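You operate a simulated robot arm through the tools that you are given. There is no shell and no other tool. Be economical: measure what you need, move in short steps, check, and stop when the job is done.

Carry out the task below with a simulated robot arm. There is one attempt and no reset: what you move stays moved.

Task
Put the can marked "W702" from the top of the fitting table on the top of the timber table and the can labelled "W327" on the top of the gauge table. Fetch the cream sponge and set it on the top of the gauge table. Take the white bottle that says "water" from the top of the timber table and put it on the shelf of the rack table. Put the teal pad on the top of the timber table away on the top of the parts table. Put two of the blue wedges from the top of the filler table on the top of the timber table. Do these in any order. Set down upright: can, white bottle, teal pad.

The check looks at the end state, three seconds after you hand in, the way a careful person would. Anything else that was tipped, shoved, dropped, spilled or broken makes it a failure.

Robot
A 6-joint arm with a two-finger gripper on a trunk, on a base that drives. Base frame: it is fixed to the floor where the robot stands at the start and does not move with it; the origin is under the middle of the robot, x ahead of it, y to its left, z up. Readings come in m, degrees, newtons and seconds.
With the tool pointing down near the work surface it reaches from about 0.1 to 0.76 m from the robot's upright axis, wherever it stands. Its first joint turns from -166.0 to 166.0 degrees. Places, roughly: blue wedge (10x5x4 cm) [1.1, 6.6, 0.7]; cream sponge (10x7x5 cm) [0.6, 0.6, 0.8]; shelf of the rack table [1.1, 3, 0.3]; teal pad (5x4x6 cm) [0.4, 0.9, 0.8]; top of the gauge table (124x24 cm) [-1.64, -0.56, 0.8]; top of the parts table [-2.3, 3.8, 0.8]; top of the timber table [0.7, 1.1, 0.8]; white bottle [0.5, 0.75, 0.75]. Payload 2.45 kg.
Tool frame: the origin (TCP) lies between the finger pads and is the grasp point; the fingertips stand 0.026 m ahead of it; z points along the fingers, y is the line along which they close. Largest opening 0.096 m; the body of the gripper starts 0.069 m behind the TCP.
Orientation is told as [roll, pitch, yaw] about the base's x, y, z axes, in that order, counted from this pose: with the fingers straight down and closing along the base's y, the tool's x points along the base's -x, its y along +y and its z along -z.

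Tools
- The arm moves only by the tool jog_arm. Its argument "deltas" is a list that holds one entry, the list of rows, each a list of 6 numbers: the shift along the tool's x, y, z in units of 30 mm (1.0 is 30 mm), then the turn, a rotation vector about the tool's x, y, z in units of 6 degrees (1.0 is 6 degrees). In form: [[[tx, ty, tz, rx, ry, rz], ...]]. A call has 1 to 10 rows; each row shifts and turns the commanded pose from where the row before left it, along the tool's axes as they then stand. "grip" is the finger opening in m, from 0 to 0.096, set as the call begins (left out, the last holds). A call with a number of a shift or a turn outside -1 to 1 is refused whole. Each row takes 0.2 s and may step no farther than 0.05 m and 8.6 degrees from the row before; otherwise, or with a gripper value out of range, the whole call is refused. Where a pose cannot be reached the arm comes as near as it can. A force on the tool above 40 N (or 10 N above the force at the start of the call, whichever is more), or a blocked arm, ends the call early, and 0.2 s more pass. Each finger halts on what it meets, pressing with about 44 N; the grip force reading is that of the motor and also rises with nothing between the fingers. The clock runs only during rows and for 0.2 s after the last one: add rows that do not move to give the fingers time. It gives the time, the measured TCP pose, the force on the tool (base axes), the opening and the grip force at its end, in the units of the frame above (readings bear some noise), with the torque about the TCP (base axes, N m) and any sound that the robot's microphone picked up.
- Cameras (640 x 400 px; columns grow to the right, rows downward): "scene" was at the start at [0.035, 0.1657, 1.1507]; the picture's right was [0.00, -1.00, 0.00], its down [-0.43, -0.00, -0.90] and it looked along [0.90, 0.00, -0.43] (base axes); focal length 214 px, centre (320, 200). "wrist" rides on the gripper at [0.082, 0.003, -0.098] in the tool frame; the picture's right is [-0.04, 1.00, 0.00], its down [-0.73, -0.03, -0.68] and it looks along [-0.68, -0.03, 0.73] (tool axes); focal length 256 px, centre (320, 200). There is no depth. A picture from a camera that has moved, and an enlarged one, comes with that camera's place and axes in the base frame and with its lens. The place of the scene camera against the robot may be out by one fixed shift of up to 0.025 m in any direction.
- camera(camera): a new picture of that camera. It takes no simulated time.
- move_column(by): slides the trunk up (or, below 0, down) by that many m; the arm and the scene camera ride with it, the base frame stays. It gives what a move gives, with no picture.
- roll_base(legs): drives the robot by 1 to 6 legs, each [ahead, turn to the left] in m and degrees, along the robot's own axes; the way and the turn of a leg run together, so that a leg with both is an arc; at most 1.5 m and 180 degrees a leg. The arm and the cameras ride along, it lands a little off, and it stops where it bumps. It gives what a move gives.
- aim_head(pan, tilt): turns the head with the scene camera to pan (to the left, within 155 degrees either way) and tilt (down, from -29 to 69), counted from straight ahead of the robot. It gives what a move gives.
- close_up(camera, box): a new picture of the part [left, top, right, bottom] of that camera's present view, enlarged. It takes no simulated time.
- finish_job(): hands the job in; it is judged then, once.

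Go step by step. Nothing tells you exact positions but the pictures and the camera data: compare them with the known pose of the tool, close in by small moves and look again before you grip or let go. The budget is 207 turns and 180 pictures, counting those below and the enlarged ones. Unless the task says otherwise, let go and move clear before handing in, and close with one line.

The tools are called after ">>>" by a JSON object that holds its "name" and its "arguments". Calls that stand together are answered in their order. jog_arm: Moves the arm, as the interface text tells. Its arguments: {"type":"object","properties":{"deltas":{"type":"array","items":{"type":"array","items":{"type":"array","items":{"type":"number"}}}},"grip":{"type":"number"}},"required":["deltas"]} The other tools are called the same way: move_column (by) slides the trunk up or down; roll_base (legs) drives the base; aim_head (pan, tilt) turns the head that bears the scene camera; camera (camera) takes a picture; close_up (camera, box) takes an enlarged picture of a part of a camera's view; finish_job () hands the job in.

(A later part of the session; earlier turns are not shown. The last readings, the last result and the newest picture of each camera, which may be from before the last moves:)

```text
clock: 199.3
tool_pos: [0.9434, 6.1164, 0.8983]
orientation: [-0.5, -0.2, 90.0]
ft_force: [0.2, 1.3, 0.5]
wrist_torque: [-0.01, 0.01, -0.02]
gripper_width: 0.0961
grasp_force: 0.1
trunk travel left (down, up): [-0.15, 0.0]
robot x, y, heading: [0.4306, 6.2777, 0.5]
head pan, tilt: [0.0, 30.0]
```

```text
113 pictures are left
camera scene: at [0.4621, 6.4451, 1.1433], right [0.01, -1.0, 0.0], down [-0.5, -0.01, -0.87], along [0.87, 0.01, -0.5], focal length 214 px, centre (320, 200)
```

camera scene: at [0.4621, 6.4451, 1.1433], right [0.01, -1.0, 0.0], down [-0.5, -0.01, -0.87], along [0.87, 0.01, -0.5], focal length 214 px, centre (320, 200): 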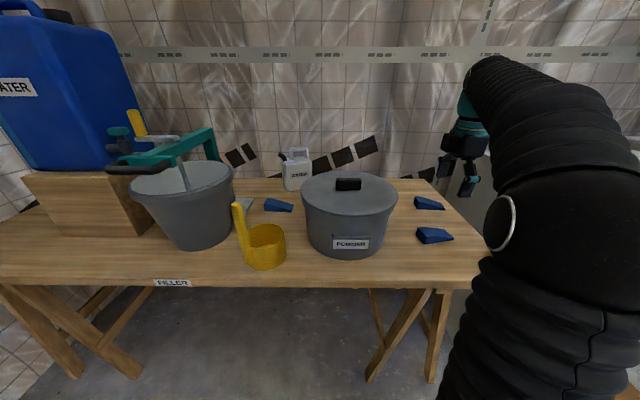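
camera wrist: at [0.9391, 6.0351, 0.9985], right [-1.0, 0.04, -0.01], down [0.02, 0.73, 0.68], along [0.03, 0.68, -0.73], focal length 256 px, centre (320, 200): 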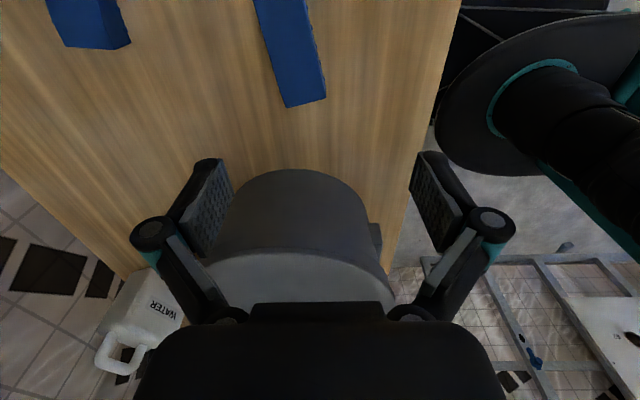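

The wedge's thick end is near (0.966, 6.155) with the axis skewed ~9°; its centre is at about (0.974, 6.11). I turn, shift and go down part-way.

>>> {"name": "jog_arm", "arguments": {"deltas": [[[0, 0, 0, 0, 0, -0.75], [0, 0, 0, 0, 0, -0.75], [0.35, -0.96, 0, 0, 0, 0], [0, 0, 1, 0, 0, 0], [0, 0, 1, 0, 0, 0], [0, 0, 1, 0, 0, 0], [0, 0, 0, 0, 0, 0]]]}}

>>> {"name": "camera", "arguments": {"camera": "wrist"}}

>>> {"name": "close_up", "arguments": {"camera": "scene", "box": [380, 130, 520, 260]}}

```text
clock: 200.9
tool_pos: [0.9735, 6.1085, 0.8086]
orientation: [-0.5, -0.1, 99.0]
ft_force: [-0.3, -0.5, 0.3]
wrist_torque: [-0.01, 0.02, -0.04]
gripper_width: 0.0959
grasp_force: 0.0
trunk travel left (down, up): [-0.15, 0.0]
robot x, y, heading: [0.4322, 6.2794, 0.7]
head pan, tilt: [0.0, 30.0]
```

```text
112 pictures are left
camera wrist: at [0.982, 6.0283, 0.9077], right [-0.99, -0.12, -0.01], down [-0.09, 0.73, 0.68], along [-0.07, 0.68, -0.73], focal length 256 px, centre (320, 200)
```

wrist: 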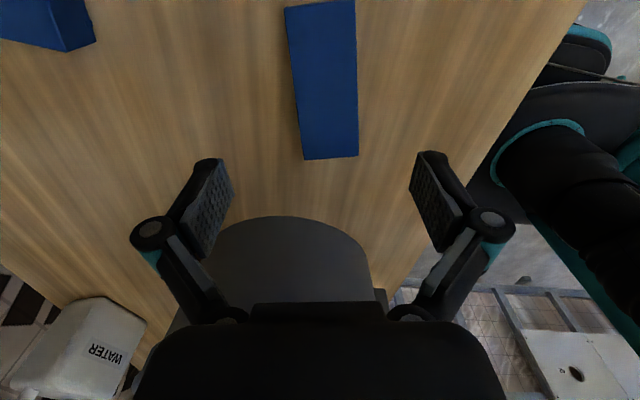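

```text
3.08 times, centred on (450, 195) of scene
camera zoom: at [0.4622, 6.4451, 1.1433], right [0.01, -1.0, 0.0], down [-0.5, -0.01, -0.87], along [0.87, 0.01, -0.5], focal length 660 px, centre (-80, 215)
```

zoom: 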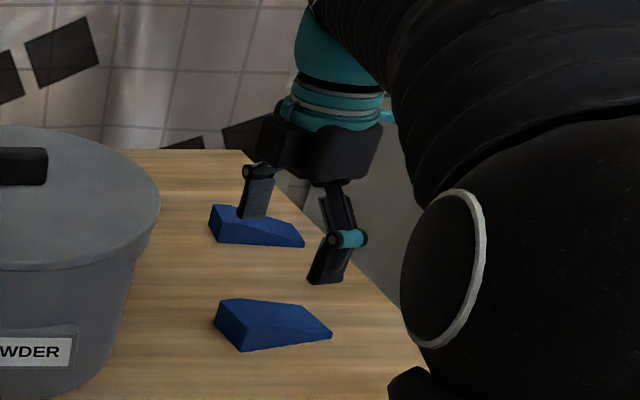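

Aligned with the wedge. I lower toward the table.

>>> {"name": "jog_arm", "arguments": {"deltas": [[[0, 0, 0.9, 0, 0, 0], [0, 0, 0.9, 0, 0, 0], [0, 0, 0.7, 0, 0, 0], [0, 0, 0, 0, 0, 0]]]}}

>>> {"name": "camera", "arguments": {"camera": "wrist"}}

>>> {"name": "close_up", "arguments": {"camera": "scene", "box": [380, 130, 520, 260]}}

```text
clock: 201.9
tool_pos: [0.9747, 6.11, 0.7344]
orientation: [-0.6, -0.2, 99.0]
ft_force: [0.3, 0.4, -0.4]
wrist_torque: [0.01, -0.01, 0.0]
gripper_width: 0.096
grasp_force: 0.1
trunk travel left (down, up): [-0.15, 0.0]
robot x, y, heading: [0.4304, 6.2764, 0.3]
head pan, tilt: [0.0, 30.0]
```

```text
110 pictures are left
camera wrist: at [0.9835, 6.0303, 0.8337], right [-0.99, -0.12, -0.01], down [-0.09, 0.73, 0.68], along [-0.07, 0.68, -0.73], focal length 256 px, centre (320, 200)
```

wrist: 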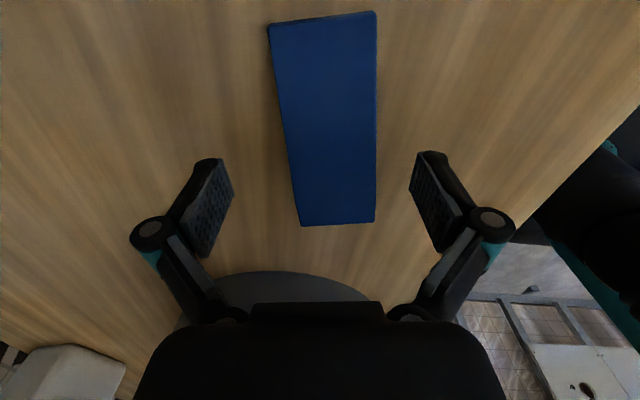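

```text
3.08 times, centred on (450, 195) of scene
camera zoom: at [0.4622, 6.4451, 1.1433], right [0.01, -1.0, 0.0], down [-0.5, -0.01, -0.87], along [0.87, 0.01, -0.5], focal length 660 px, centre (-80, 215)
```

zoom: 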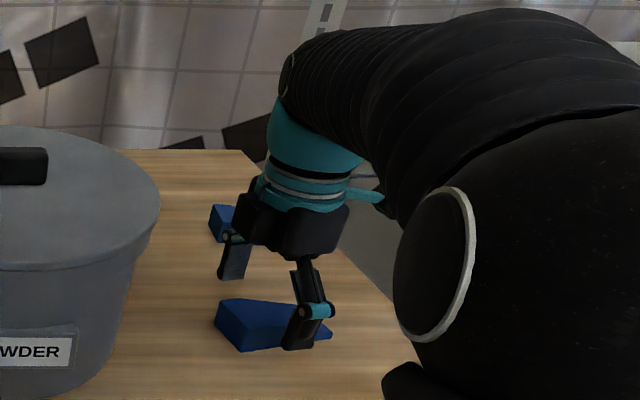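

Slight lateral correction, then lower and grip.

>>> {"name": "jog_arm", "arguments": {"deltas": [[[0, 0.2, 0.4, 0, 0, 0], [0, 0, 0.25, 0, 0, 0], [0, 0, 0, 0, 0, 0]]]}}

>>> {"name": "close_up", "arguments": {"camera": "scene", "box": [400, 180, 480, 250]}}

```text
clock: 202.7
tool_pos: [0.9681, 6.1091, 0.714]
orientation: [-0.5, -0.1, 99.1]
ft_force: [0.1, -0.2, 0.3]
wrist_torque: [0.01, -0.03, -0.02]
gripper_width: 0.0961
grasp_force: 0.0
trunk travel left (down, up): [-0.15, 0.0]
robot x, y, heading: [0.4303, 6.2812, 0.5]
head pan, tilt: [0.0, 30.0]
```

```text
5.71 times, centred on (440, 215) of scene
camera zoom: at [0.4622, 6.4451, 1.1433], right [0.01, -1.0, 0.0], down [-0.5, -0.01, -0.87], along [0.87, 0.01, -0.5], focal length 1226 px, centre (-366, 114)
```

zoom: 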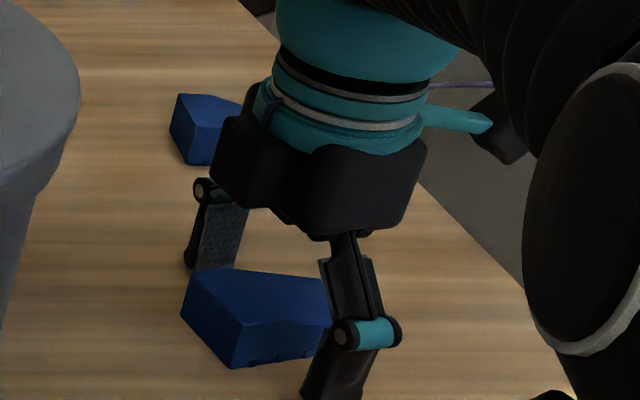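

>>> {"name": "jog_arm", "arguments": {"deltas": [[[0, 0, 0.1, 0, 0, 0], [0, 0, 0, 0, 0, 0]]]}}

>>> {"name": "jog_arm", "arguments": {"deltas": [[[0, 0, 0, 0, 0, 0], [0, 0, 0, 0, 0, 0], [0, 0, 0, 0, 0, 0], [0, 0, 0, 0, 0, 0]]], "grip": 0.03}}

>>> {"name": "jog_arm", "arguments": {"deltas": [[[0, 0, -0.5, 0, 0, 0], [0, 0, -1, 0, 0, 0], [0, 0, -1, 0, 0, 0], [0, 0, -1, 0, 0, 0], [0, 0, -1, 0, 0, 0], [0, 0, -1, 0, 0, 0], [0, 0, 0, 0, 0, 0]]]}}

>>> {"name": "camera", "arguments": {"camera": "wrist"}}

```text
clock: 203.3
tool_pos: [0.9692, 6.1091, 0.7119]
orientation: [-0.5, 0.0, 99.1]
ft_force: [0.6, -0.2, 0.0]
wrist_torque: [-0.01, -0.02, -0.01]
gripper_width: 0.0964
grasp_force: 0.1
trunk travel left (down, up): [-0.15, 0.0]
robot x, y, heading: [0.4282, 6.2764, 0.7]
head pan, tilt: [0.0, 30.0]
```

```text
clock: 203.7
tool_pos: [0.9625, 6.1073, 0.7218]
orientation: [-0.7, 0.3, 98.7]
ft_force: [-28.8, -0.8, 55.3]
wrist_torque: [0.15, 2.66, -0.09]
gripper_width: 0.0642
grasp_force: 26.0
trunk travel left (down, up): [-0.15, 0.0]
robot x, y, heading: [0.4289, 6.2773, 0.4]
head pan, tilt: [0.0, 30.0]
stopped in row 2: the force on the tool passed its limit at 50 N (the readings are from after the stop); the commanded pose is now the measured one
```

```text
clock: 205.3
tool_pos: [0.9641, 6.1062, 0.8817]
orientation: [-0.4, 0.1, 98.9]
ft_force: [0.2, 0.2, -1.0]
wrist_torque: [-0.02, 0.02, -0.02]
gripper_width: 0.044
grasp_force: 44.3
trunk travel left (down, up): [-0.15, 0.0]
robot x, y, heading: [0.4262, 6.2805, 0.5]
head pan, tilt: [0.0, 30.0]
```

```text
107 pictures are left
camera wrist: at [0.9722, 6.0276, 0.9805], right [-0.99, -0.11, -0.01], down [-0.09, 0.73, 0.68], along [-0.07, 0.67, -0.73], focal length 256 px, centre (320, 200)
```

wrist: 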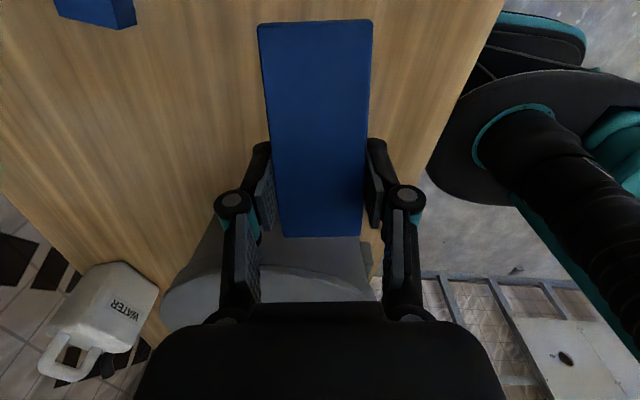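

The wedge is held (fingertips touched the table while closing, so I'll grip a bit higher next time). I retract and drive back to the timber table.

>>> {"name": "jog_arm", "arguments": {"deltas": [[[-0.2, 0.9, -0.3, 0, 0, 0], [-0.2, 0.9, -0.3, 0, 0, 0], [-0.2, 0.9, -0.3, 0, 0, 0], [-0.2, 0.9, -0.3, 0, 0, 0], [-0.2, 0.9, -0.3, 0, 0, 0], [-0.2, 0.9, -0.3, 0, 0, 0]]]}}

>>> {"name": "roll_base", "arguments": {"legs": [[-0.25, 0], [0, -113], [1.385, 0], [0, 22.5], [1.0, 0]]}}

```text
clock: 206.7
tool_pos: [0.8, 6.1183, 0.9313]
orientation: [-0.4, 0.0, 99.0]
ft_force: [0.2, -0.1, -0.6]
wrist_torque: [0.04, 0.07, 0.02]
gripper_width: 0.0441
grasp_force: 44.0
trunk travel left (down, up): [-0.15, 0.0]
robot x, y, heading: [0.4305, 6.2811, 0.5]
head pan, tilt: [0.0, 30.0]
```

```text
clock: 225.8
tool_pos: [-0.5892, 3.657, 0.9327]
orientation: [-0.4, 0.0, 6.7]
ft_force: [-0.1, 0.4, -0.2]
wrist_torque: [-0.01, 0.0, -0.01]
gripper_width: 0.0437
grasp_force: 44.0
trunk travel left (down, up): [-0.15, 0.0]
robot x, y, heading: [-0.4132, 4.02, -91.6]
head pan, tilt: [0.0, 30.0]
```

>>> {"name": "roll_base", "arguments": {"legs": [[0, 3], [1.2, 0], [1.2, 0], [1.08, 0], [0, 88.6]]}}

>>> {"name": "camera", "arguments": {"camera": "scene"}}

```text
clock: 246.9
tool_pos: [0.0386, 0.3715, 0.9334]
orientation: [-0.3, -0.1, 97.5]
ft_force: [-0.8, 0.0, 0.6]
wrist_torque: [-0.03, 0.03, -0.01]
gripper_width: 0.0437
grasp_force: 43.6
trunk travel left (down, up): [-0.15, 0.0]
robot x, y, heading: [-0.3268, 0.5406, -0.7]
head pan, tilt: [0.0, 30.0]
```

```text
106 pictures are left
camera scene: at [-0.2907, 0.7077, 1.1433], right [-0.02, -1.0, 0.0], down [-0.5, 0.01, -0.87], along [0.87, -0.01, -0.5], focal length 214 px, centre (320, 200)
```

scene: 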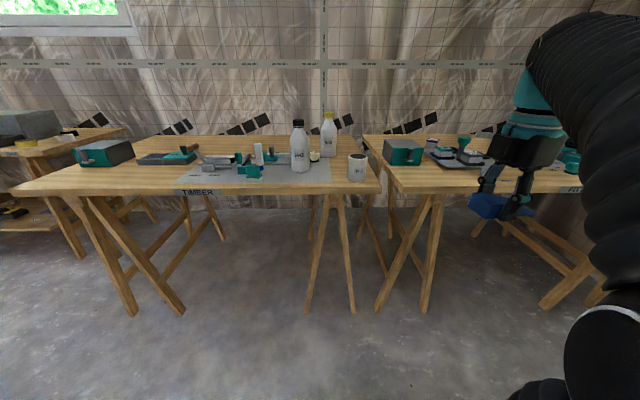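

I drive forward 0.29 m and raise the tool before moving over the strip behind the can.

>>> {"name": "roll_base", "arguments": {"legs": [[0.29, 0.7]]}}

>>> {"name": "jog_arm", "arguments": {"deltas": [[[0, 0, -1, 0, 0, 0], [-0.8, 0, -0.3, 0, 0, 0.3], [-0.8, 0, 0, 0, 0, 0.3], [-0.8, 0, 0, 0, 0, 0.3], [-0.8, 0, 0, 0, 0, 0.3], [-0.8, 0, 0, 0, 0, 0], [-0.8, 0, 0, 0, 0, 0]]]}}

>>> {"name": "camera", "arguments": {"camera": "wrist"}}

>>> {"name": "camera", "arguments": {"camera": "scene"}}

```text
clock: 248.9
tool_pos: [0.3352, 0.3745, 0.9322]
orientation: [-0.2, 0.1, 98.1]
ft_force: [0.2, -0.4, -0.4]
wrist_torque: [-0.02, -0.02, 0.03]
gripper_width: 0.0438
grasp_force: 44.1
trunk travel left (down, up): [-0.15, 0.0]
robot x, y, heading: [-0.0313, 0.5421, -0.1]
head pan, tilt: [0.0, 30.0]
```

```text
clock: 250.5
tool_pos: [0.3248, 0.5169, 0.9736]
orientation: [-0.4, 0.0, 90.9]
ft_force: [0.7, -0.4, -0.9]
wrist_torque: [-0.03, -0.01, 0.01]
gripper_width: 0.044
grasp_force: 43.3
trunk travel left (down, up): [-0.15, 0.0]
robot x, y, heading: [-0.03, 0.5373, -0.3]
head pan, tilt: [0.0, 30.0]
```

```text
105 pictures are left
camera wrist: at [0.3215, 0.4364, 1.0719], right [-1.0, 0.02, -0.01], down [0.01, 0.73, 0.68], along [0.02, 0.68, -0.73], focal length 256 px, centre (320, 200)
```

wrist: 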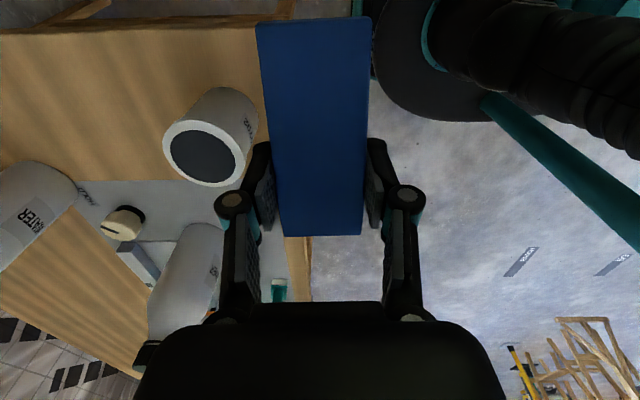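

```text
104 pictures are left
camera scene: at [0.0024, 0.7051, 1.1433], right [0.0, -1.0, 0.0], down [-0.5, 0.0, -0.87], along [0.87, 0.0, -0.5], focal length 214 px, centre (320, 200)
```

scene: 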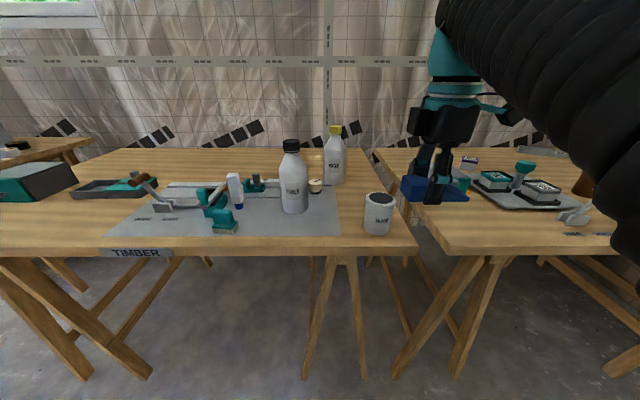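

>>> {"name": "jog_arm", "arguments": {"deltas": [[[-0.15, -0.98, 0, 0, 0, 0], [-0.15, -0.98, 0, 0, 0, 0], [-0.15, -0.98, 0.05, 0, 0, 0], [-0.15, -0.98, 0.1, 0, 0, 0], [-0.15, -0.98, 0.15, 0, 0, 0], [-0.15, -0.98, 0.2, 0, 0, 0], [-0.1, -0.98, 0.2, 0, 0, 0], [-0.1, -0.98, 0.2, 0, 0, 0], [0, 0, 0, 0, 0, 0]]]}}

>>> {"name": "camera", "arguments": {"camera": "wrist"}}

>>> {"name": "camera", "arguments": {"camera": "scene"}}

```text
clock: 252.5
tool_pos: [0.5608, 0.5533, 0.9457]
orientation: [-0.4, 0.0, 90.9]
ft_force: [0.2, -0.2, -0.5]
wrist_torque: [-0.02, 0.0, -0.01]
gripper_width: 0.0438
grasp_force: 44.3
trunk travel left (down, up): [-0.15, 0.0]
robot x, y, heading: [-0.0302, 0.5408, -0.5]
head pan, tilt: [0.0, 30.0]
```

```text
103 pictures are left
camera wrist: at [0.5578, 0.4731, 1.045], right [-1.0, 0.02, -0.01], down [0.01, 0.73, 0.68], along [0.02, 0.68, -0.73], focal length 256 px, centre (320, 200)
```

wrist: 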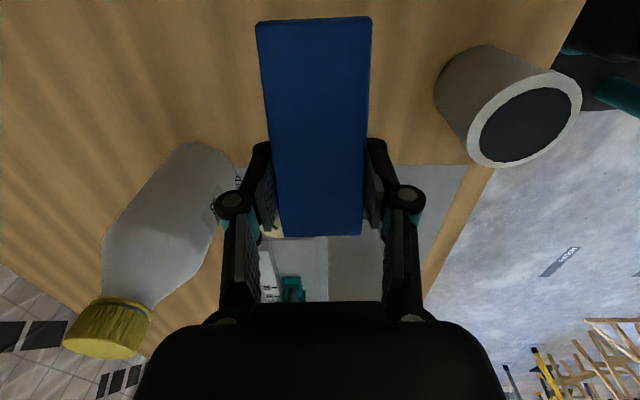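

```text
102 pictures are left
camera scene: at [0.0024, 0.7052, 1.1433], right [0.0, -1.0, 0.0], down [-0.5, 0.0, -0.87], along [0.87, 0.0, -0.5], focal length 214 px, centre (320, 200)
```

scene: 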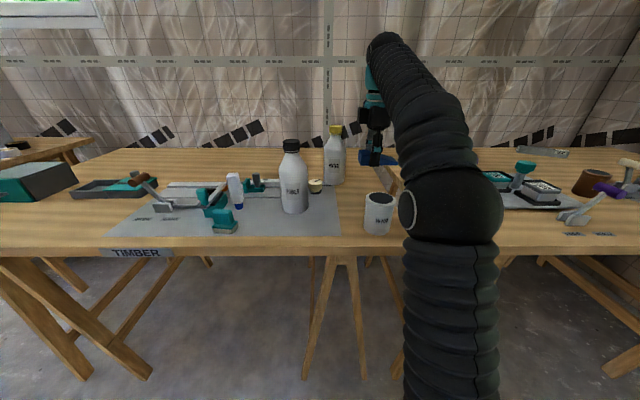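

Good spot. I lower the wedge down.

>>> {"name": "jog_arm", "arguments": {"deltas": [[[0, 0, 0.9, 0, 0, 0], [0, 0, 0.9, 0, 0, 0], [0, 0, 0.9, 0, 0, 0], [0, 0, 0.4, 0, 0, 0], [0, 0, 0, 0, 0, 0]]]}}

>>> {"name": "close_up", "arguments": {"camera": "scene", "box": [320, 110, 440, 220]}}

```text
clock: 253.7
tool_pos: [0.5607, 0.5535, 0.8543]
orientation: [-0.4, 0.0, 90.9]
ft_force: [0.3, -0.5, -1.0]
wrist_torque: [-0.02, -0.01, 0.01]
gripper_width: 0.0438
grasp_force: 44.1
trunk travel left (down, up): [-0.15, 0.0]
robot x, y, heading: [-0.035, 0.5388, -0.2]
head pan, tilt: [0.0, 30.0]
```

```text
3.64 times, centred on (380, 165) of scene
camera zoom: at [0.0024, 0.7052, 1.1433], right [0.0, -1.0, 0.0], down [-0.5, 0.0, -0.87], along [0.87, 0.0, -0.5], focal length 780 px, centre (102, 327)
```

zoom: 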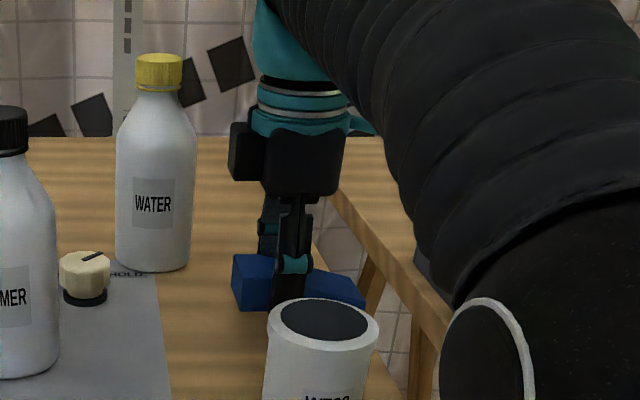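

>>> {"name": "jog_arm", "arguments": {"deltas": [[[0, 0, 0.15, 0, 0, 0], [0, 0, 0.15, 0, 0, 0], [0, 0, 0.1, 0, 0, 0], [0, 0, 0, 0, 0, 0]]]}}

>>> {"name": "jog_arm", "arguments": {"deltas": [[[0, 0, 0.1, 0, 0, 0], [0, 0, 0, 0, 0, 0]]]}}

```text
clock: 254.7
tool_pos: [0.5603, 0.5543, 0.8402]
orientation: [-0.5, -0.1, 90.9]
ft_force: [-0.3, 1.0, -0.5]
wrist_torque: [0.03, 0.0, 0.02]
gripper_width: 0.0439
grasp_force: 43.6
trunk travel left (down, up): [-0.15, 0.0]
robot x, y, heading: [-0.0295, 0.5366, -0.2]
head pan, tilt: [0.0, 30.0]
```

```text
clock: 255.3
tool_pos: [0.5611, 0.5533, 0.8382]
orientation: [-0.4, 0.0, 90.7]
ft_force: [0.7, 0.4, -0.4]
wrist_torque: [-0.01, -0.01, -0.01]
gripper_width: 0.0436
grasp_force: 44.2
trunk travel left (down, up): [-0.15, 0.0]
robot x, y, heading: [-0.0324, 0.5397, -0.1]
head pan, tilt: [0.0, 30.0]
```

>>> {"name": "jog_arm", "arguments": {"deltas": [[[0, 0, 0.1, 0, 0, 0], [0, 0, 0.1, 0, 0, 0], [0, 0, 0, 0, 0, 0]]]}}

>>> {"name": "close_up", "arguments": {"camera": "scene", "box": [350, 140, 430, 210]}}

```text
clock: 256.1
tool_pos: [0.5614, 0.5542, 0.8326]
orientation: [-0.4, 0.0, 90.9]
ft_force: [-0.7, 1.0, -1.6]
wrist_torque: [0.03, 0.0, 0.0]
gripper_width: 0.0439
grasp_force: 44.4
trunk travel left (down, up): [-0.15, 0.0]
robot x, y, heading: [-0.034, 0.5392, -0.3]
head pan, tilt: [0.0, 30.0]
```

```text
5.71 times, centred on (390, 175) of scene
camera zoom: at [0.0024, 0.7052, 1.1433], right [0.0, -1.0, 0.0], down [-0.5, 0.0, -0.87], along [0.87, 0.0, -0.5], focal length 1226 px, centre (-80, 343)
```

zoom: 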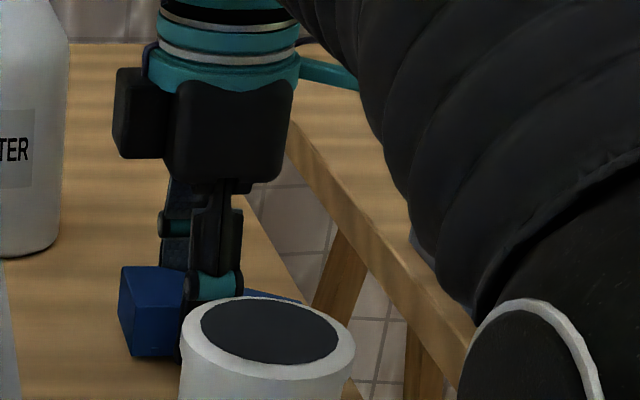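

>>> {"name": "jog_arm", "arguments": {"deltas": [[[0, 0, 0.08, 0, 0, 0], [0, 0, 0.08, 0, 0, 0], [0, 0, 0, 0, 0, 0]]]}}

>>> {"name": "jog_arm", "arguments": {"deltas": [[[0, 0, 0.08, 0, 0, 0], [0, 0, 0.08, 0, 0, 0], [0, 0, 0, 0, 0, 0]]]}}

```text
clock: 256.9
tool_pos: [0.5616, 0.5539, 0.8275]
orientation: [-0.5, -0.1, 91.0]
ft_force: [-0.5, -0.2, -0.3]
wrist_torque: [-0.01, 0.0, 0.0]
gripper_width: 0.0439
grasp_force: 44.6
trunk travel left (down, up): [-0.15, 0.0]
robot x, y, heading: [-0.0358, 0.5377, -0.3]
head pan, tilt: [0.0, 30.0]
```

```text
clock: 257.7
tool_pos: [0.5606, 0.5534, 0.8253]
orientation: [-0.7, 0.0, 90.8]
ft_force: [6.0, -0.6, 27.3]
wrist_torque: [-0.33, 0.63, 0.05]
gripper_width: 0.0436
grasp_force: 43.9
trunk travel left (down, up): [-0.15, 0.0]
robot x, y, heading: [-0.0299, 0.5389, -0.3]
head pan, tilt: [0.0, 30.0]
```

Contact (27 N). I release and rise.

>>> {"name": "jog_arm", "arguments": {"deltas": [[[0, 0, -0.05, 0, 0, 0], [0, 0, 0, 0, 0, 0], [0, 0, 0, 0, 0, 0], [0, 0, 0, 0, 0, 0]]], "grip": 0.096}}

>>> {"name": "jog_arm", "arguments": {"deltas": [[[0, 0, -0.5, 0, 0, 0], [0, 0, -1, 0, 0, 0], [0, 0, -1, 0, 0, 0], [0, 0, -1, 0, 0, 0], [0, 0, -0.5, 0, 0, 0]]]}}

>>> {"name": "camera", "arguments": {"camera": "wrist"}}

>>> {"name": "camera", "arguments": {"camera": "scene"}}

```text
clock: 258.7
tool_pos: [0.562, 0.5543, 0.8241]
orientation: [-0.4, 0.0, 90.8]
ft_force: [-0.2, 0.5, 0.3]
wrist_torque: [0.04, -0.02, -0.01]
gripper_width: 0.096
grasp_force: 0.1
trunk travel left (down, up): [-0.15, 0.0]
robot x, y, heading: [-0.0346, 0.5393, -0.2]
head pan, tilt: [0.0, 30.0]
```

```text
clock: 259.9
tool_pos: [0.5614, 0.5528, 0.945]
orientation: [-0.4, 0.0, 90.9]
ft_force: [0.3, 0.4, 0.0]
wrist_torque: [-0.02, -0.03, -0.01]
gripper_width: 0.0965
grasp_force: 0.1
trunk travel left (down, up): [-0.15, 0.0]
robot x, y, heading: [-0.0284, 0.5417, -0.5]
head pan, tilt: [0.0, 30.0]
```

```text
99 pictures are left
camera wrist: at [0.5579, 0.4727, 1.0445], right [-1.0, 0.02, -0.01], down [0.01, 0.73, 0.68], along [0.02, 0.68, -0.73], focal length 256 px, centre (320, 200)
```

wrist: 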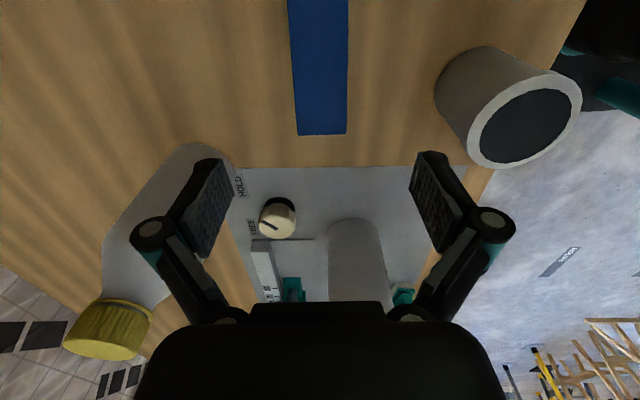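

```text
98 pictures are left
camera scene: at [0.0025, 0.7052, 1.1432], right [0.0, -1.0, 0.0], down [-0.5, 0.0, -0.87], along [0.87, 0.0, -0.5], focal length 214 px, centre (320, 200)
```

scene: 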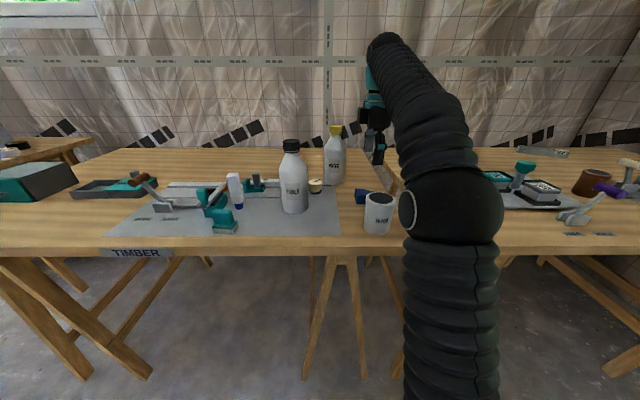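

Wedge 1 is placed. For the bottle I need a horizontal grasp with the camera on top: I retract, back up, and turn the tool to yaw 180 first.

>>> {"name": "jog_arm", "arguments": {"deltas": [[[0.1, 1, -0.1, 0, 0, 0], [0.1, 1, -0.1, 0, 0, 0], [0.1, 1, -0.1, 0, 0, 0], [0.1, 1, 0, 0, 0, 0], [0.1, 1, 0, 0, 0, 0], [0.1, 1, 0, 0, 0, 0], [0.1, 1, 0, 0, 0, 0]]]}}

>>> {"name": "roll_base", "arguments": {"legs": [[-0.3, 0]]}}

>>> {"name": "jog_arm", "arguments": {"deltas": [[[0, 0, 0, 0, 0, -1], [0, 0, 0, 0, 0, -1], [0, 0, 0, 0, 0, -1], [0, 0, 0, 0, 0, -1], [0, 0, 0, 0, 0, -1], [0, 0, 0, 0, 0, -1], [0, 0, 0, 0, 0, -1], [0, 0, 0, 0, 0, -1], [0, 0, 0, 0, 0, -1], [0, 0, 0, 0, 0, -1]]]}}

>>> {"name": "jog_arm", "arguments": {"deltas": [[[0, 0, 0, 0, 0, -1], [0, 0, 0, 0, 0, -1], [0, 0, 0, 0, 0, -1], [0, 0, 0, 0, 0, -1], [0, 0, 0, 0, 0, -0.8], [0, 0, 0, 0, 0, 0]]]}}

```text
clock: 261.5
tool_pos: [0.3519, 0.5284, 0.9525]
orientation: [-0.4, 0.0, 90.9]
ft_force: [0.4, 0.0, -1.1]
wrist_torque: [0.01, 0.04, 0.02]
gripper_width: 0.0961
grasp_force: 0.1
trunk travel left (down, up): [-0.15, 0.0]
robot x, y, heading: [-0.0324, 0.5363, -0.2]
head pan, tilt: [0.0, 30.0]
```

```text
clock: 263.5
tool_pos: [0.054, 0.5285, 0.9511]
orientation: [-0.4, 0.0, 90.7]
ft_force: [-0.1, 0.7, -0.1]
wrist_torque: [0.04, 0.0, -0.01]
gripper_width: 0.096
grasp_force: 0.0
trunk travel left (down, up): [-0.15, 0.0]
robot x, y, heading: [-0.3277, 0.5403, -0.5]
head pan, tilt: [0.0, 30.0]
```

```text
clock: 265.7
tool_pos: [0.0543, 0.5292, 0.9528]
orientation: [-0.2, 0.5, 150.8]
ft_force: [-0.3, -0.2, -0.2]
wrist_torque: [-0.01, -0.03, 0.03]
gripper_width: 0.0961
grasp_force: 0.0
trunk travel left (down, up): [-0.15, 0.0]
robot x, y, heading: [-0.3265, 0.5412, -0.3]
head pan, tilt: [0.0, 30.0]
```

```text
clock: 267.1
tool_pos: [0.0501, 0.5787, 0.9516]
orientation: [0.1, 0.5, 179.4]
ft_force: [-0.8, -0.2, 0.0]
wrist_torque: [0.01, -0.01, -0.02]
gripper_width: 0.0959
grasp_force: 0.0
out of reach, approached as far as the arm can: row 4, 5
trunk travel left (down, up): [-0.15, 0.0]
robot x, y, heading: [-0.3284, 0.5425, -0.4]
head pan, tilt: [0.0, 30.0]
```

Yaw 180 reached (right at a joint limit). I move forward some and pitch the tool up toward horizontal.

>>> {"name": "jog_arm", "arguments": {"deltas": [[[0.8, 0, 0, 0, 0.5, 0], [0.8, 0, 0, 0, 0.8, 0], [0.8, 0, 0, 0, 1, 0], [0.6, 0, 0.3, 0, 1, 0], [0.4, 0, 0.3, 0, 1, 0], [0, 0, 0.3, 0, 1, 0], [0, 0, 0, 0, 1, 0], [0, 0, 0, 0, 1, 0]]]}}

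>>> {"name": "camera", "arguments": {"camera": "scene"}}

```text
clock: 268.9
tool_pos: [0.1596, 0.5815, 0.9395]
orientation: [0.0, 44.3, 179.4]
ft_force: [0.4, -0.2, -1.1]
wrist_torque: [-0.03, -0.01, 0.03]
gripper_width: 0.0961
grasp_force: 0.2
out of reach, approached as far as the arm can: row 2
trunk travel left (down, up): [-0.15, 0.0]
robot x, y, heading: [-0.328, 0.5406, -0.5]
head pan, tilt: [0.0, 30.0]
```

```text
97 pictures are left
camera scene: at [-0.294, 0.7069, 1.1433], right [-0.01, -1.0, 0.0], down [-0.5, 0.0, -0.87], along [0.87, -0.01, -0.5], focal length 214 px, centre (320, 200)
```

scene: 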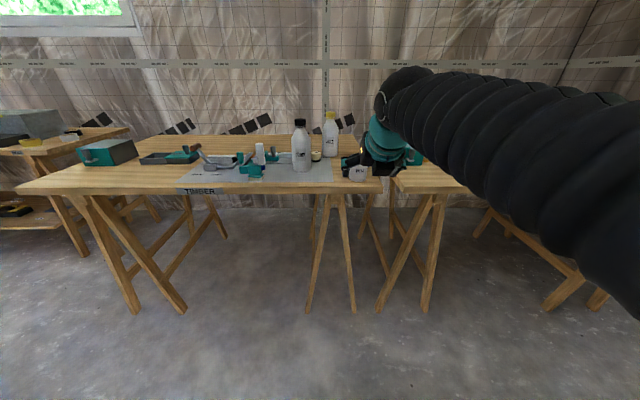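

>>> {"name": "jog_arm", "arguments": {"deltas": [[[0, 0, 0, 0, 1, 0], [0, 0, 0, 0, 1, 0], [0, 0, 0, 0, 1, 0], [0, 0, 0, 0, 1, 0], [0, 0, 0, 0, 1, 0], [0, 0, 0, 0, 1, 0], [0, 0, 0, 0, 1, 0], [0, 0, 0, 0, 0.6, 0], [0, 0, 0, 0, 0, 0]]]}}

>>> {"name": "camera", "arguments": {"camera": "scene"}}

>>> {"name": "camera", "arguments": {"camera": "wrist"}}

```text
clock: 270.9
tool_pos: [0.1607, 0.5818, 0.9391]
orientation: [5.8, 89.9, -174.6]
ft_force: [0.1, -0.7, 0.2]
wrist_torque: [-0.01, 0.02, -0.02]
gripper_width: 0.0959
grasp_force: 0.0
trunk travel left (down, up): [-0.15, 0.0]
robot x, y, heading: [-0.33, 0.5379, -0.6]
head pan, tilt: [0.0, 30.0]
```

```text
96 pictures are left
camera scene: at [-0.2943, 0.7069, 1.1433], right [-0.01, -1.0, 0.0], down [-0.5, 0.0, -0.87], along [0.87, -0.01, -0.5], focal length 214 px, centre (320, 200)
```

scene: 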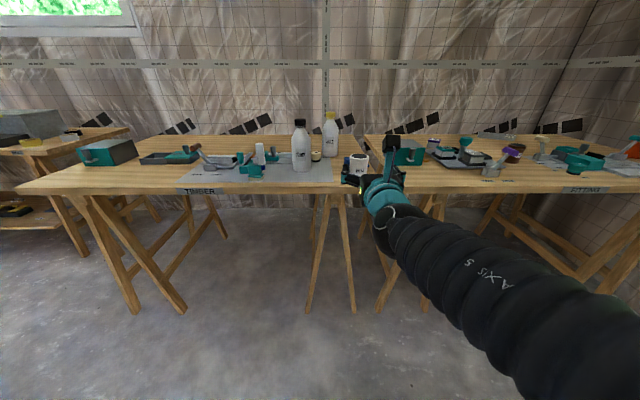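

```text
95 pictures are left
camera wrist: at [0.0614, 0.5812, 1.0223], right [-0.01, -1.0, -0.04], down [-0.68, 0.03, -0.73], along [0.73, 0.02, -0.68], focal length 256 px, centre (320, 200)
```

wrist: 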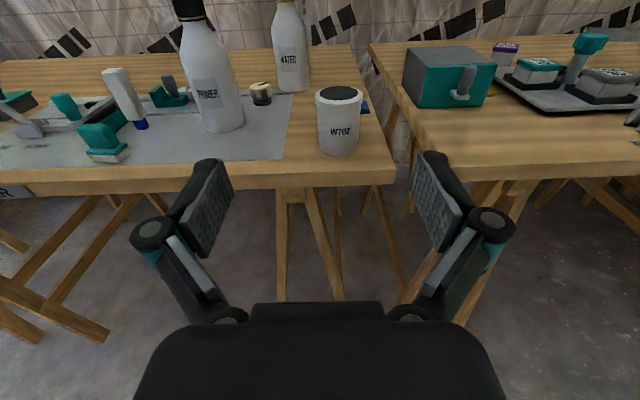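

Horizontal pose works with an upright camera view. I check the arm's shape and the bottle more closely.

>>> {"name": "close_up", "arguments": {"camera": "wrist", "box": [160, 0, 400, 170]}}

>>> {"name": "aim_head", "arguments": {"pan": -25, "tilt": 45}}

>>> {"name": "camera", "arguments": {"camera": "scene"}}

```text
2.35 times, centred on (280, 85) of wrist
camera zoom: at [0.0614, 0.5812, 1.0223], right [-0.01, -1.0, -0.04], down [-0.68, 0.03, -0.73], along [0.73, 0.02, -0.68], focal length 602 px, centre (414, 471)
```

zoom: 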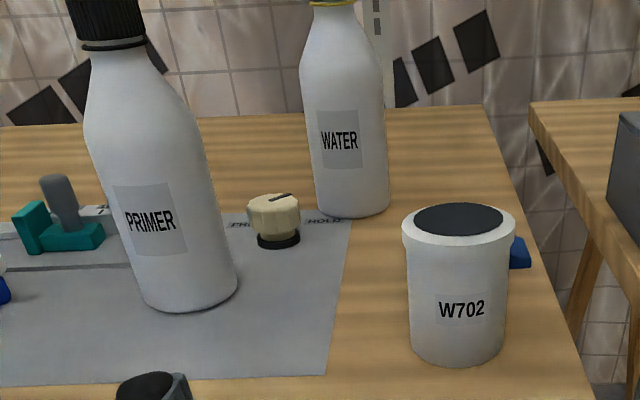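

```text
clock: 271.8
tool_pos: [0.1599, 0.5823, 0.9396]
orientation: [-1.5, 89.8, 177.9]
ft_force: [0.1, 0.3, -0.2]
wrist_torque: [0.01, 0.01, 0.01]
gripper_width: 0.0959
grasp_force: 0.1
trunk travel left (down, up): [-0.15, 0.0]
robot x, y, heading: [-0.3286, 0.5413, -0.5]
head pan, tilt: [-25.0, 45.0]
```

```text
93 pictures are left
camera scene: at [-0.3112, 0.6727, 1.1207], right [-0.43, -0.9, 0.0], down [-0.64, 0.3, -0.71], along [0.64, -0.3, -0.71], focal length 214 px, centre (320, 200)
```

scene: 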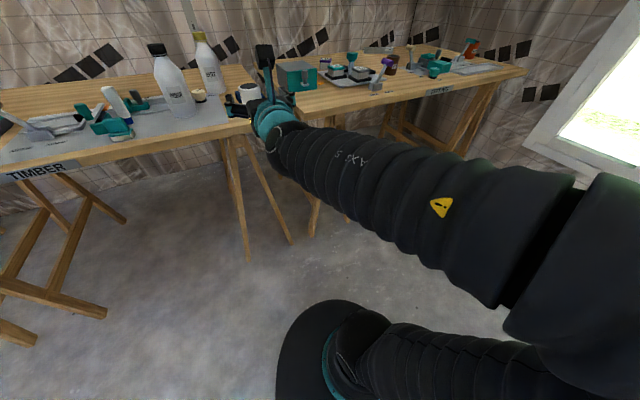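

The arm works in a vertical plane with the elbow above, so the forearm stays high. I shift the robot to about (-0.2, 0.69) to line up with the bottle between the can and the primer.

>>> {"name": "roll_base", "arguments": {"legs": [[0, 49.5], [0.197, 0], [0, -51]]}}

>>> {"name": "aim_head", "arguments": {"pan": 0, "tilt": 30}}

>>> {"name": "camera", "arguments": {"camera": "wrist"}}

>>> {"name": "camera", "arguments": {"camera": "scene"}}

```text
clock: 277.9
tool_pos: [0.2922, 0.7187, 0.9391]
orientation: [-1.1, 89.9, 176.8]
ft_force: [0.1, 0.0, -0.4]
wrist_torque: [0.0, -0.02, 0.03]
gripper_width: 0.0961
grasp_force: 0.1
trunk travel left (down, up): [-0.15, 0.0]
robot x, y, heading: [-0.1964, 0.6936, -1.9]
head pan, tilt: [-25.0, 45.0]
```

```text
clock: 278.8
tool_pos: [0.2936, 0.7186, 0.9398]
orientation: [-0.7, 89.7, 177.1]
ft_force: [-0.4, -0.4, 0.2]
wrist_torque: [0.0, 0.02, 0.04]
gripper_width: 0.0956
grasp_force: 0.1
trunk travel left (down, up): [-0.15, 0.0]
robot x, y, heading: [-0.1973, 0.6905, -2.2]
head pan, tilt: [0.0, 30.0]
```

```text
92 pictures are left
camera wrist: at [0.1943, 0.7198, 1.0224], right [-0.04, -1.0, -0.04], down [-0.68, 0.05, -0.73], along [0.73, 0.0, -0.68], focal length 256 px, centre (320, 200)
```

wrist: 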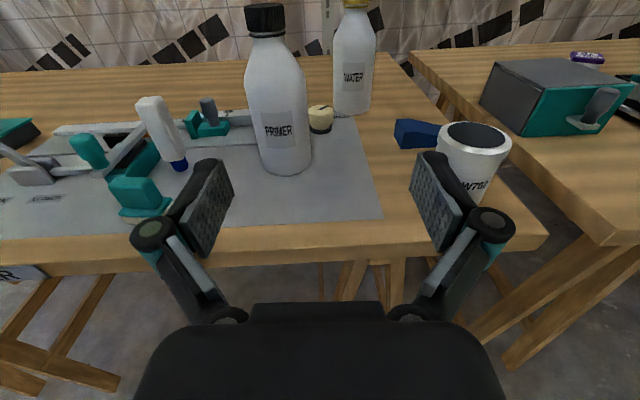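

```text
91 pictures are left
camera scene: at [-0.1579, 0.8558, 1.1432], right [-0.04, -1.0, 0.0], down [-0.5, 0.02, -0.87], along [0.87, -0.03, -0.5], focal length 214 px, centre (320, 200)
```

scene: 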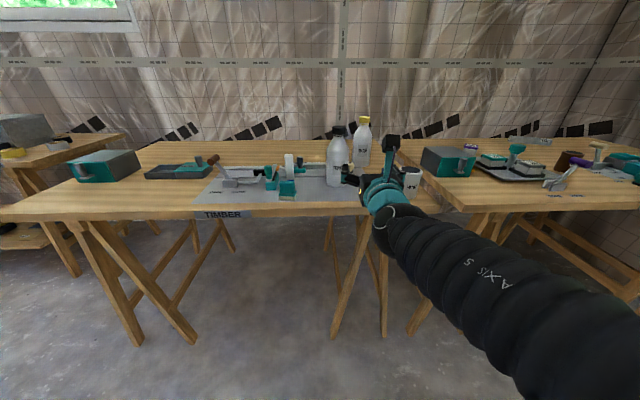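

The corridor to the bottle runs at y≈0.65. I shift the tool right to y≈0.663, z 0.925, then roll forward 0.16 m and re-check.

>>> {"name": "jog_arm", "arguments": {"deltas": [[[-0.25, 0.93, 0, 0, 0, 0], [-0.25, 0.93, 0, 0, 0, 0], [0, 0, 0, 0, 0, 0]]]}}

>>> {"name": "roll_base", "arguments": {"legs": [[0.16, 0]]}}

>>> {"name": "camera", "arguments": {"camera": "wrist"}}

>>> {"name": "camera", "arguments": {"camera": "scene"}}

```text
clock: 279.6
tool_pos: [0.2912, 0.6864, 0.9297]
orientation: [-0.7, 89.6, 176.9]
ft_force: [-0.4, 0.0, -0.2]
wrist_torque: [0.0, 0.02, 0.01]
gripper_width: 0.096
grasp_force: 0.0
out of reach, approached as far as the arm can: row 2
trunk travel left (down, up): [-0.15, 0.0]
robot x, y, heading: [-0.197, 0.6901, -2.1]
head pan, tilt: [0.0, 30.0]
```

```text
clock: 281.0
tool_pos: [0.4496, 0.6815, 0.9311]
orientation: [-0.1, 89.7, 177.2]
ft_force: [-0.2, -0.4, -0.1]
wrist_torque: [0.0, 0.0, -0.04]
gripper_width: 0.0961
grasp_force: 0.1
trunk travel left (down, up): [-0.15, 0.0]
robot x, y, heading: [-0.0389, 0.6866, -2.2]
head pan, tilt: [0.0, 30.0]
```

```text
90 pictures are left
camera wrist: at [0.3526, 0.6827, 1.014], right [-0.04, -1.0, -0.04], down [-0.68, 0.06, -0.73], along [0.73, -0.01, -0.68], focal length 256 px, centre (320, 200)
```

wrist: 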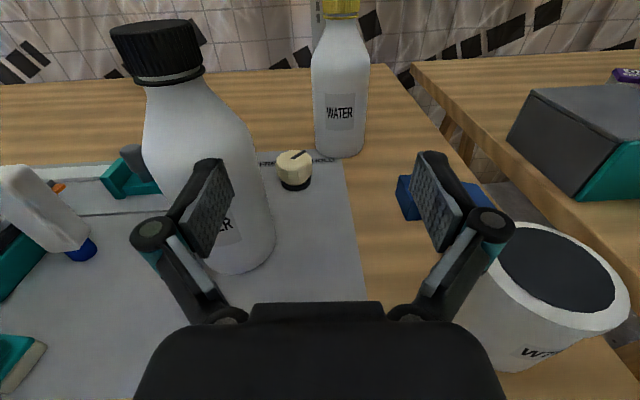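

```text
89 pictures are left
camera scene: at [0.0024, 0.8499, 1.1433], right [-0.04, -1.0, 0.0], down [-0.5, 0.02, -0.87], along [0.87, -0.03, -0.5], focal length 214 px, centre (320, 200)
```

scene: 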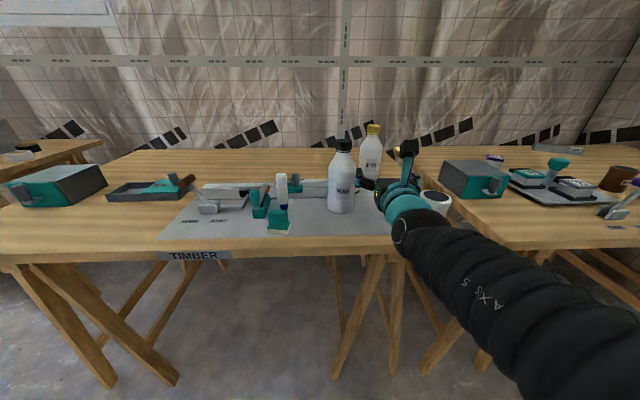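

The joint limit blocked the shift, so I rotate the base right by 6° to bring the tool clear of the primer (y≈0.63) and look again.

>>> {"name": "roll_base", "arguments": {"legs": [[0, -6]]}}

>>> {"name": "camera", "arguments": {"camera": "wrist"}}

```text
clock: 282.0
tool_pos: [0.4466, 0.6294, 0.9311]
orientation: [0.9, 89.8, 172.4]
ft_force: [1.0, -1.7, 0.2]
wrist_torque: [-0.02, 0.02, 0.03]
gripper_width: 0.0958
grasp_force: 0.0
trunk travel left (down, up): [-0.15, 0.0]
robot x, y, heading: [-0.0376, 0.6856, -7.9]
head pan, tilt: [0.0, 30.0]
```

```text
88 pictures are left
camera wrist: at [0.35, 0.642, 1.014], right [-0.15, -0.99, -0.04], down [-0.67, 0.13, -0.73], along [0.73, -0.08, -0.68], focal length 256 px, centre (320, 200)
```

wrist: 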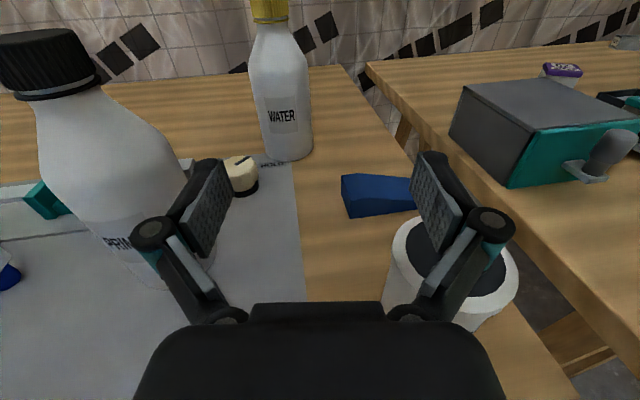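

>>> {"name": "jog_arm", "arguments": {"deltas": [[[0, -0.17, 1, 0, 0, 0], [0, -0.17, 1, 0, 0, 0], [0, -0.17, 1, 0, 0, 0], [0, -0.17, 1, 0, 0, 0], [0, -0.17, 0.9, 0, 0, 0], [0, 0, 0, 0, 0, 0]]]}}

>>> {"name": "camera", "arguments": {"camera": "wrist"}}

>>> {"name": "camera", "arguments": {"camera": "scene"}}

```text
clock: 283.4
tool_pos: [0.5973, 0.6341, 0.9295]
orientation: [-2.6, 89.7, 169.0]
ft_force: [-0.5, 1.3, 0.2]
wrist_torque: [0.0, 0.01, 0.02]
gripper_width: 0.0962
grasp_force: 0.0
trunk travel left (down, up): [-0.15, 0.0]
robot x, y, heading: [-0.0382, 0.6858, -8.2]
head pan, tilt: [0.0, 30.0]
```

```text
87 pictures are left
camera wrist: at [0.4992, 0.6467, 1.0133], right [-0.15, -0.99, -0.04], down [-0.67, 0.13, -0.73], along [0.73, -0.08, -0.68], focal length 256 px, centre (320, 200)
```

wrist: 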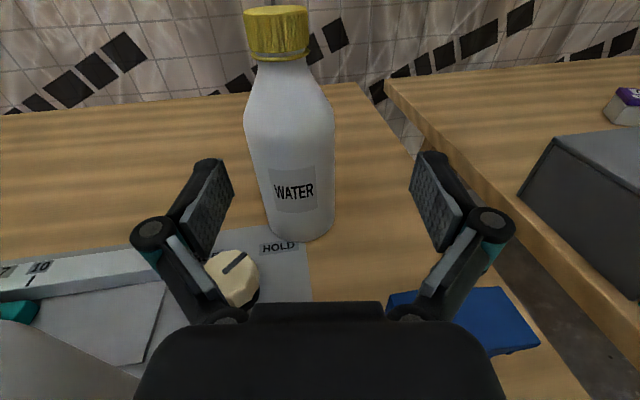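

```text
86 pictures are left
camera scene: at [0.0186, 0.8452, 1.1433], right [-0.14, -0.99, 0.0], down [-0.49, 0.07, -0.87], along [0.86, -0.12, -0.5], focal length 214 px, centre (320, 200)
```

scene: 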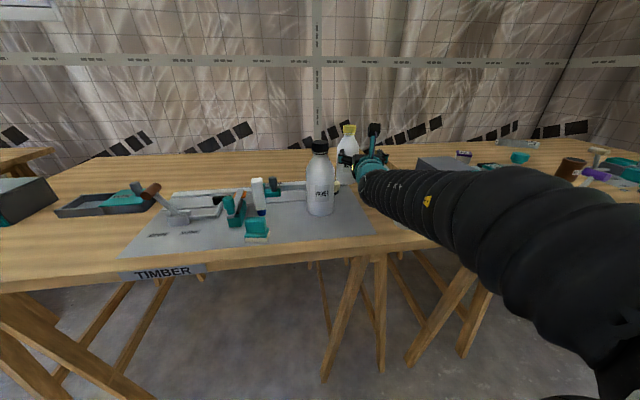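

Bottle axis ≈ (0.707, 0.647), body ~7.4 cm wide. I lower to z 0.897, align and slide the fingers around it.

>>> {"name": "jog_arm", "arguments": {"deltas": [[[-0.55, -0.2, 0, 0, 0, 0], [-0.55, -0.25, 0, 0, 0, 0], [0, -0.15, 0.9, 0, 0, 0], [0, -0.15, 0.9, 0, 0, 0], [0, 0, 0, 0, 0, 0]]]}}

>>> {"name": "camera", "arguments": {"camera": "wrist"}}

```text
clock: 284.6
tool_pos: [0.6527, 0.6483, 0.8992]
orientation: [1.5, 89.7, 173.0]
ft_force: [-0.2, -1.1, -0.4]
wrist_torque: [0.03, -0.01, 0.0]
gripper_width: 0.0959
grasp_force: 0.1
trunk travel left (down, up): [-0.15, 0.0]
robot x, y, heading: [-0.0358, 0.6852, -8.3]
head pan, tilt: [0.0, 30.0]
```

```text
85 pictures are left
camera wrist: at [0.5553, 0.6602, 0.9808], right [-0.15, -0.99, -0.04], down [-0.67, 0.13, -0.73], along [0.73, -0.08, -0.68], focal length 256 px, centre (320, 200)
```

wrist: 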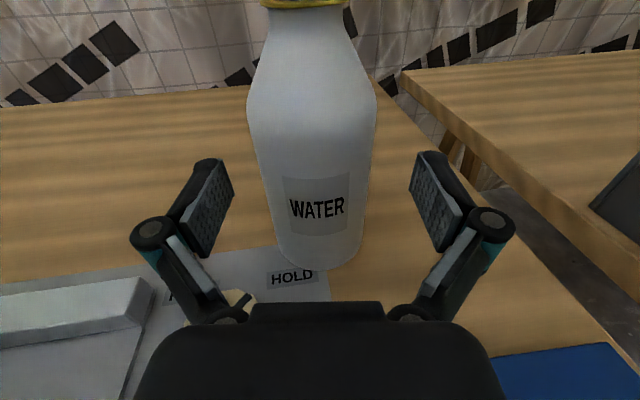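

>>> {"name": "jog_arm", "arguments": {"deltas": [[[0, -0.05, 0.9, 0, 0, 0], [0, -0.05, 0.85, 0, 0, 0], [0, 0, 0, 0, 0, 0]]]}}

>>> {"name": "camera", "arguments": {"camera": "wrist"}}

```text
clock: 285.4
tool_pos: [0.7061, 0.6416, 0.8954]
orientation: [-0.9, 89.9, 170.6]
ft_force: [-0.4, 1.1, -0.4]
wrist_torque: [0.01, -0.01, 0.0]
gripper_width: 0.0961
grasp_force: 0.1
trunk travel left (down, up): [-0.15, 0.0]
robot x, y, heading: [-0.0366, 0.6855, -8.3]
head pan, tilt: [0.0, 30.0]
```

```text
84 pictures are left
camera wrist: at [0.6079, 0.6543, 0.9791], right [-0.15, -0.99, -0.04], down [-0.67, 0.13, -0.73], along [0.73, -0.08, -0.68], focal length 256 px, centre (320, 200)
```

wrist: 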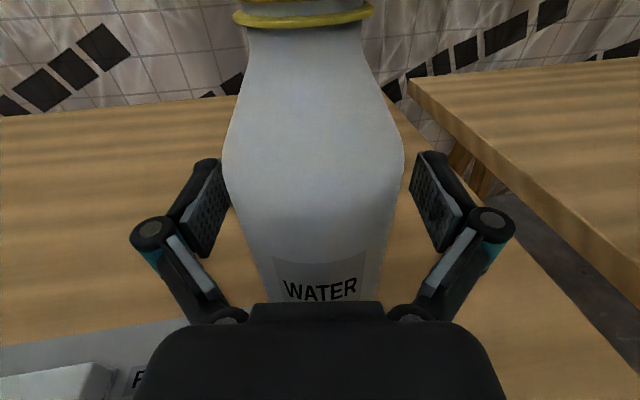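

Centred within a few mm. I nudge left 4 mm and close.

>>> {"name": "jog_arm", "arguments": {"deltas": [[[0, -0.13, 0, 0, 0, 0], [0, 0, 0, 0, 0, 0]]]}}

>>> {"name": "jog_arm", "arguments": {"deltas": [[[0, 0, 0, 0, 0, 0], [0, 0, 0, 0, 0, 0], [0, 0, 0, 0, 0, 0]]], "grip": 0.06}}

>>> {"name": "camera", "arguments": {"camera": "wrist"}}

```text
clock: 286.0
tool_pos: [0.7063, 0.6477, 0.8956]
orientation: [3.3, 89.7, 174.7]
ft_force: [0.0, 0.4, 0.2]
wrist_torque: [0.0, -0.04, -0.01]
gripper_width: 0.0961
grasp_force: 0.0
trunk travel left (down, up): [-0.15, 0.0]
robot x, y, heading: [-0.039, 0.6873, -8.2]
head pan, tilt: [0.0, 30.0]
```

```text
clock: 286.8
tool_pos: [0.7056, 0.6468, 0.8952]
orientation: [1.3, 89.8, 172.9]
ft_force: [-2.1, -1.1, 1.6]
wrist_torque: [-0.07, -0.1, 0.01]
gripper_width: 0.0715
grasp_force: 44.1
trunk travel left (down, up): [-0.15, 0.0]
robot x, y, heading: [-0.037, 0.6864, -8.3]
head pan, tilt: [0.0, 30.0]
```

```text
83 pictures are left
camera wrist: at [0.608, 0.6589, 0.9792], right [-0.15, -0.99, -0.04], down [-0.67, 0.13, -0.73], along [0.73, -0.08, -0.68], focal length 256 px, centre (320, 200)
```

wrist: 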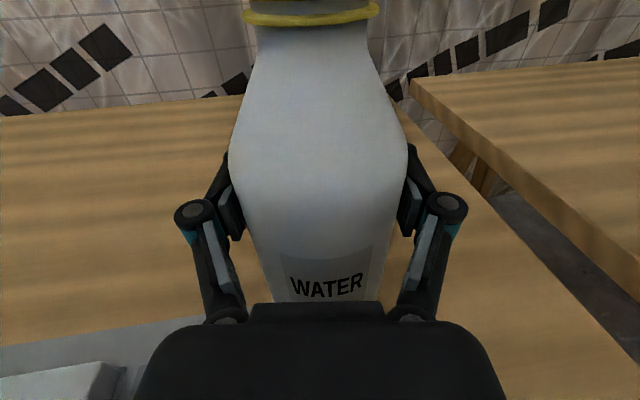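

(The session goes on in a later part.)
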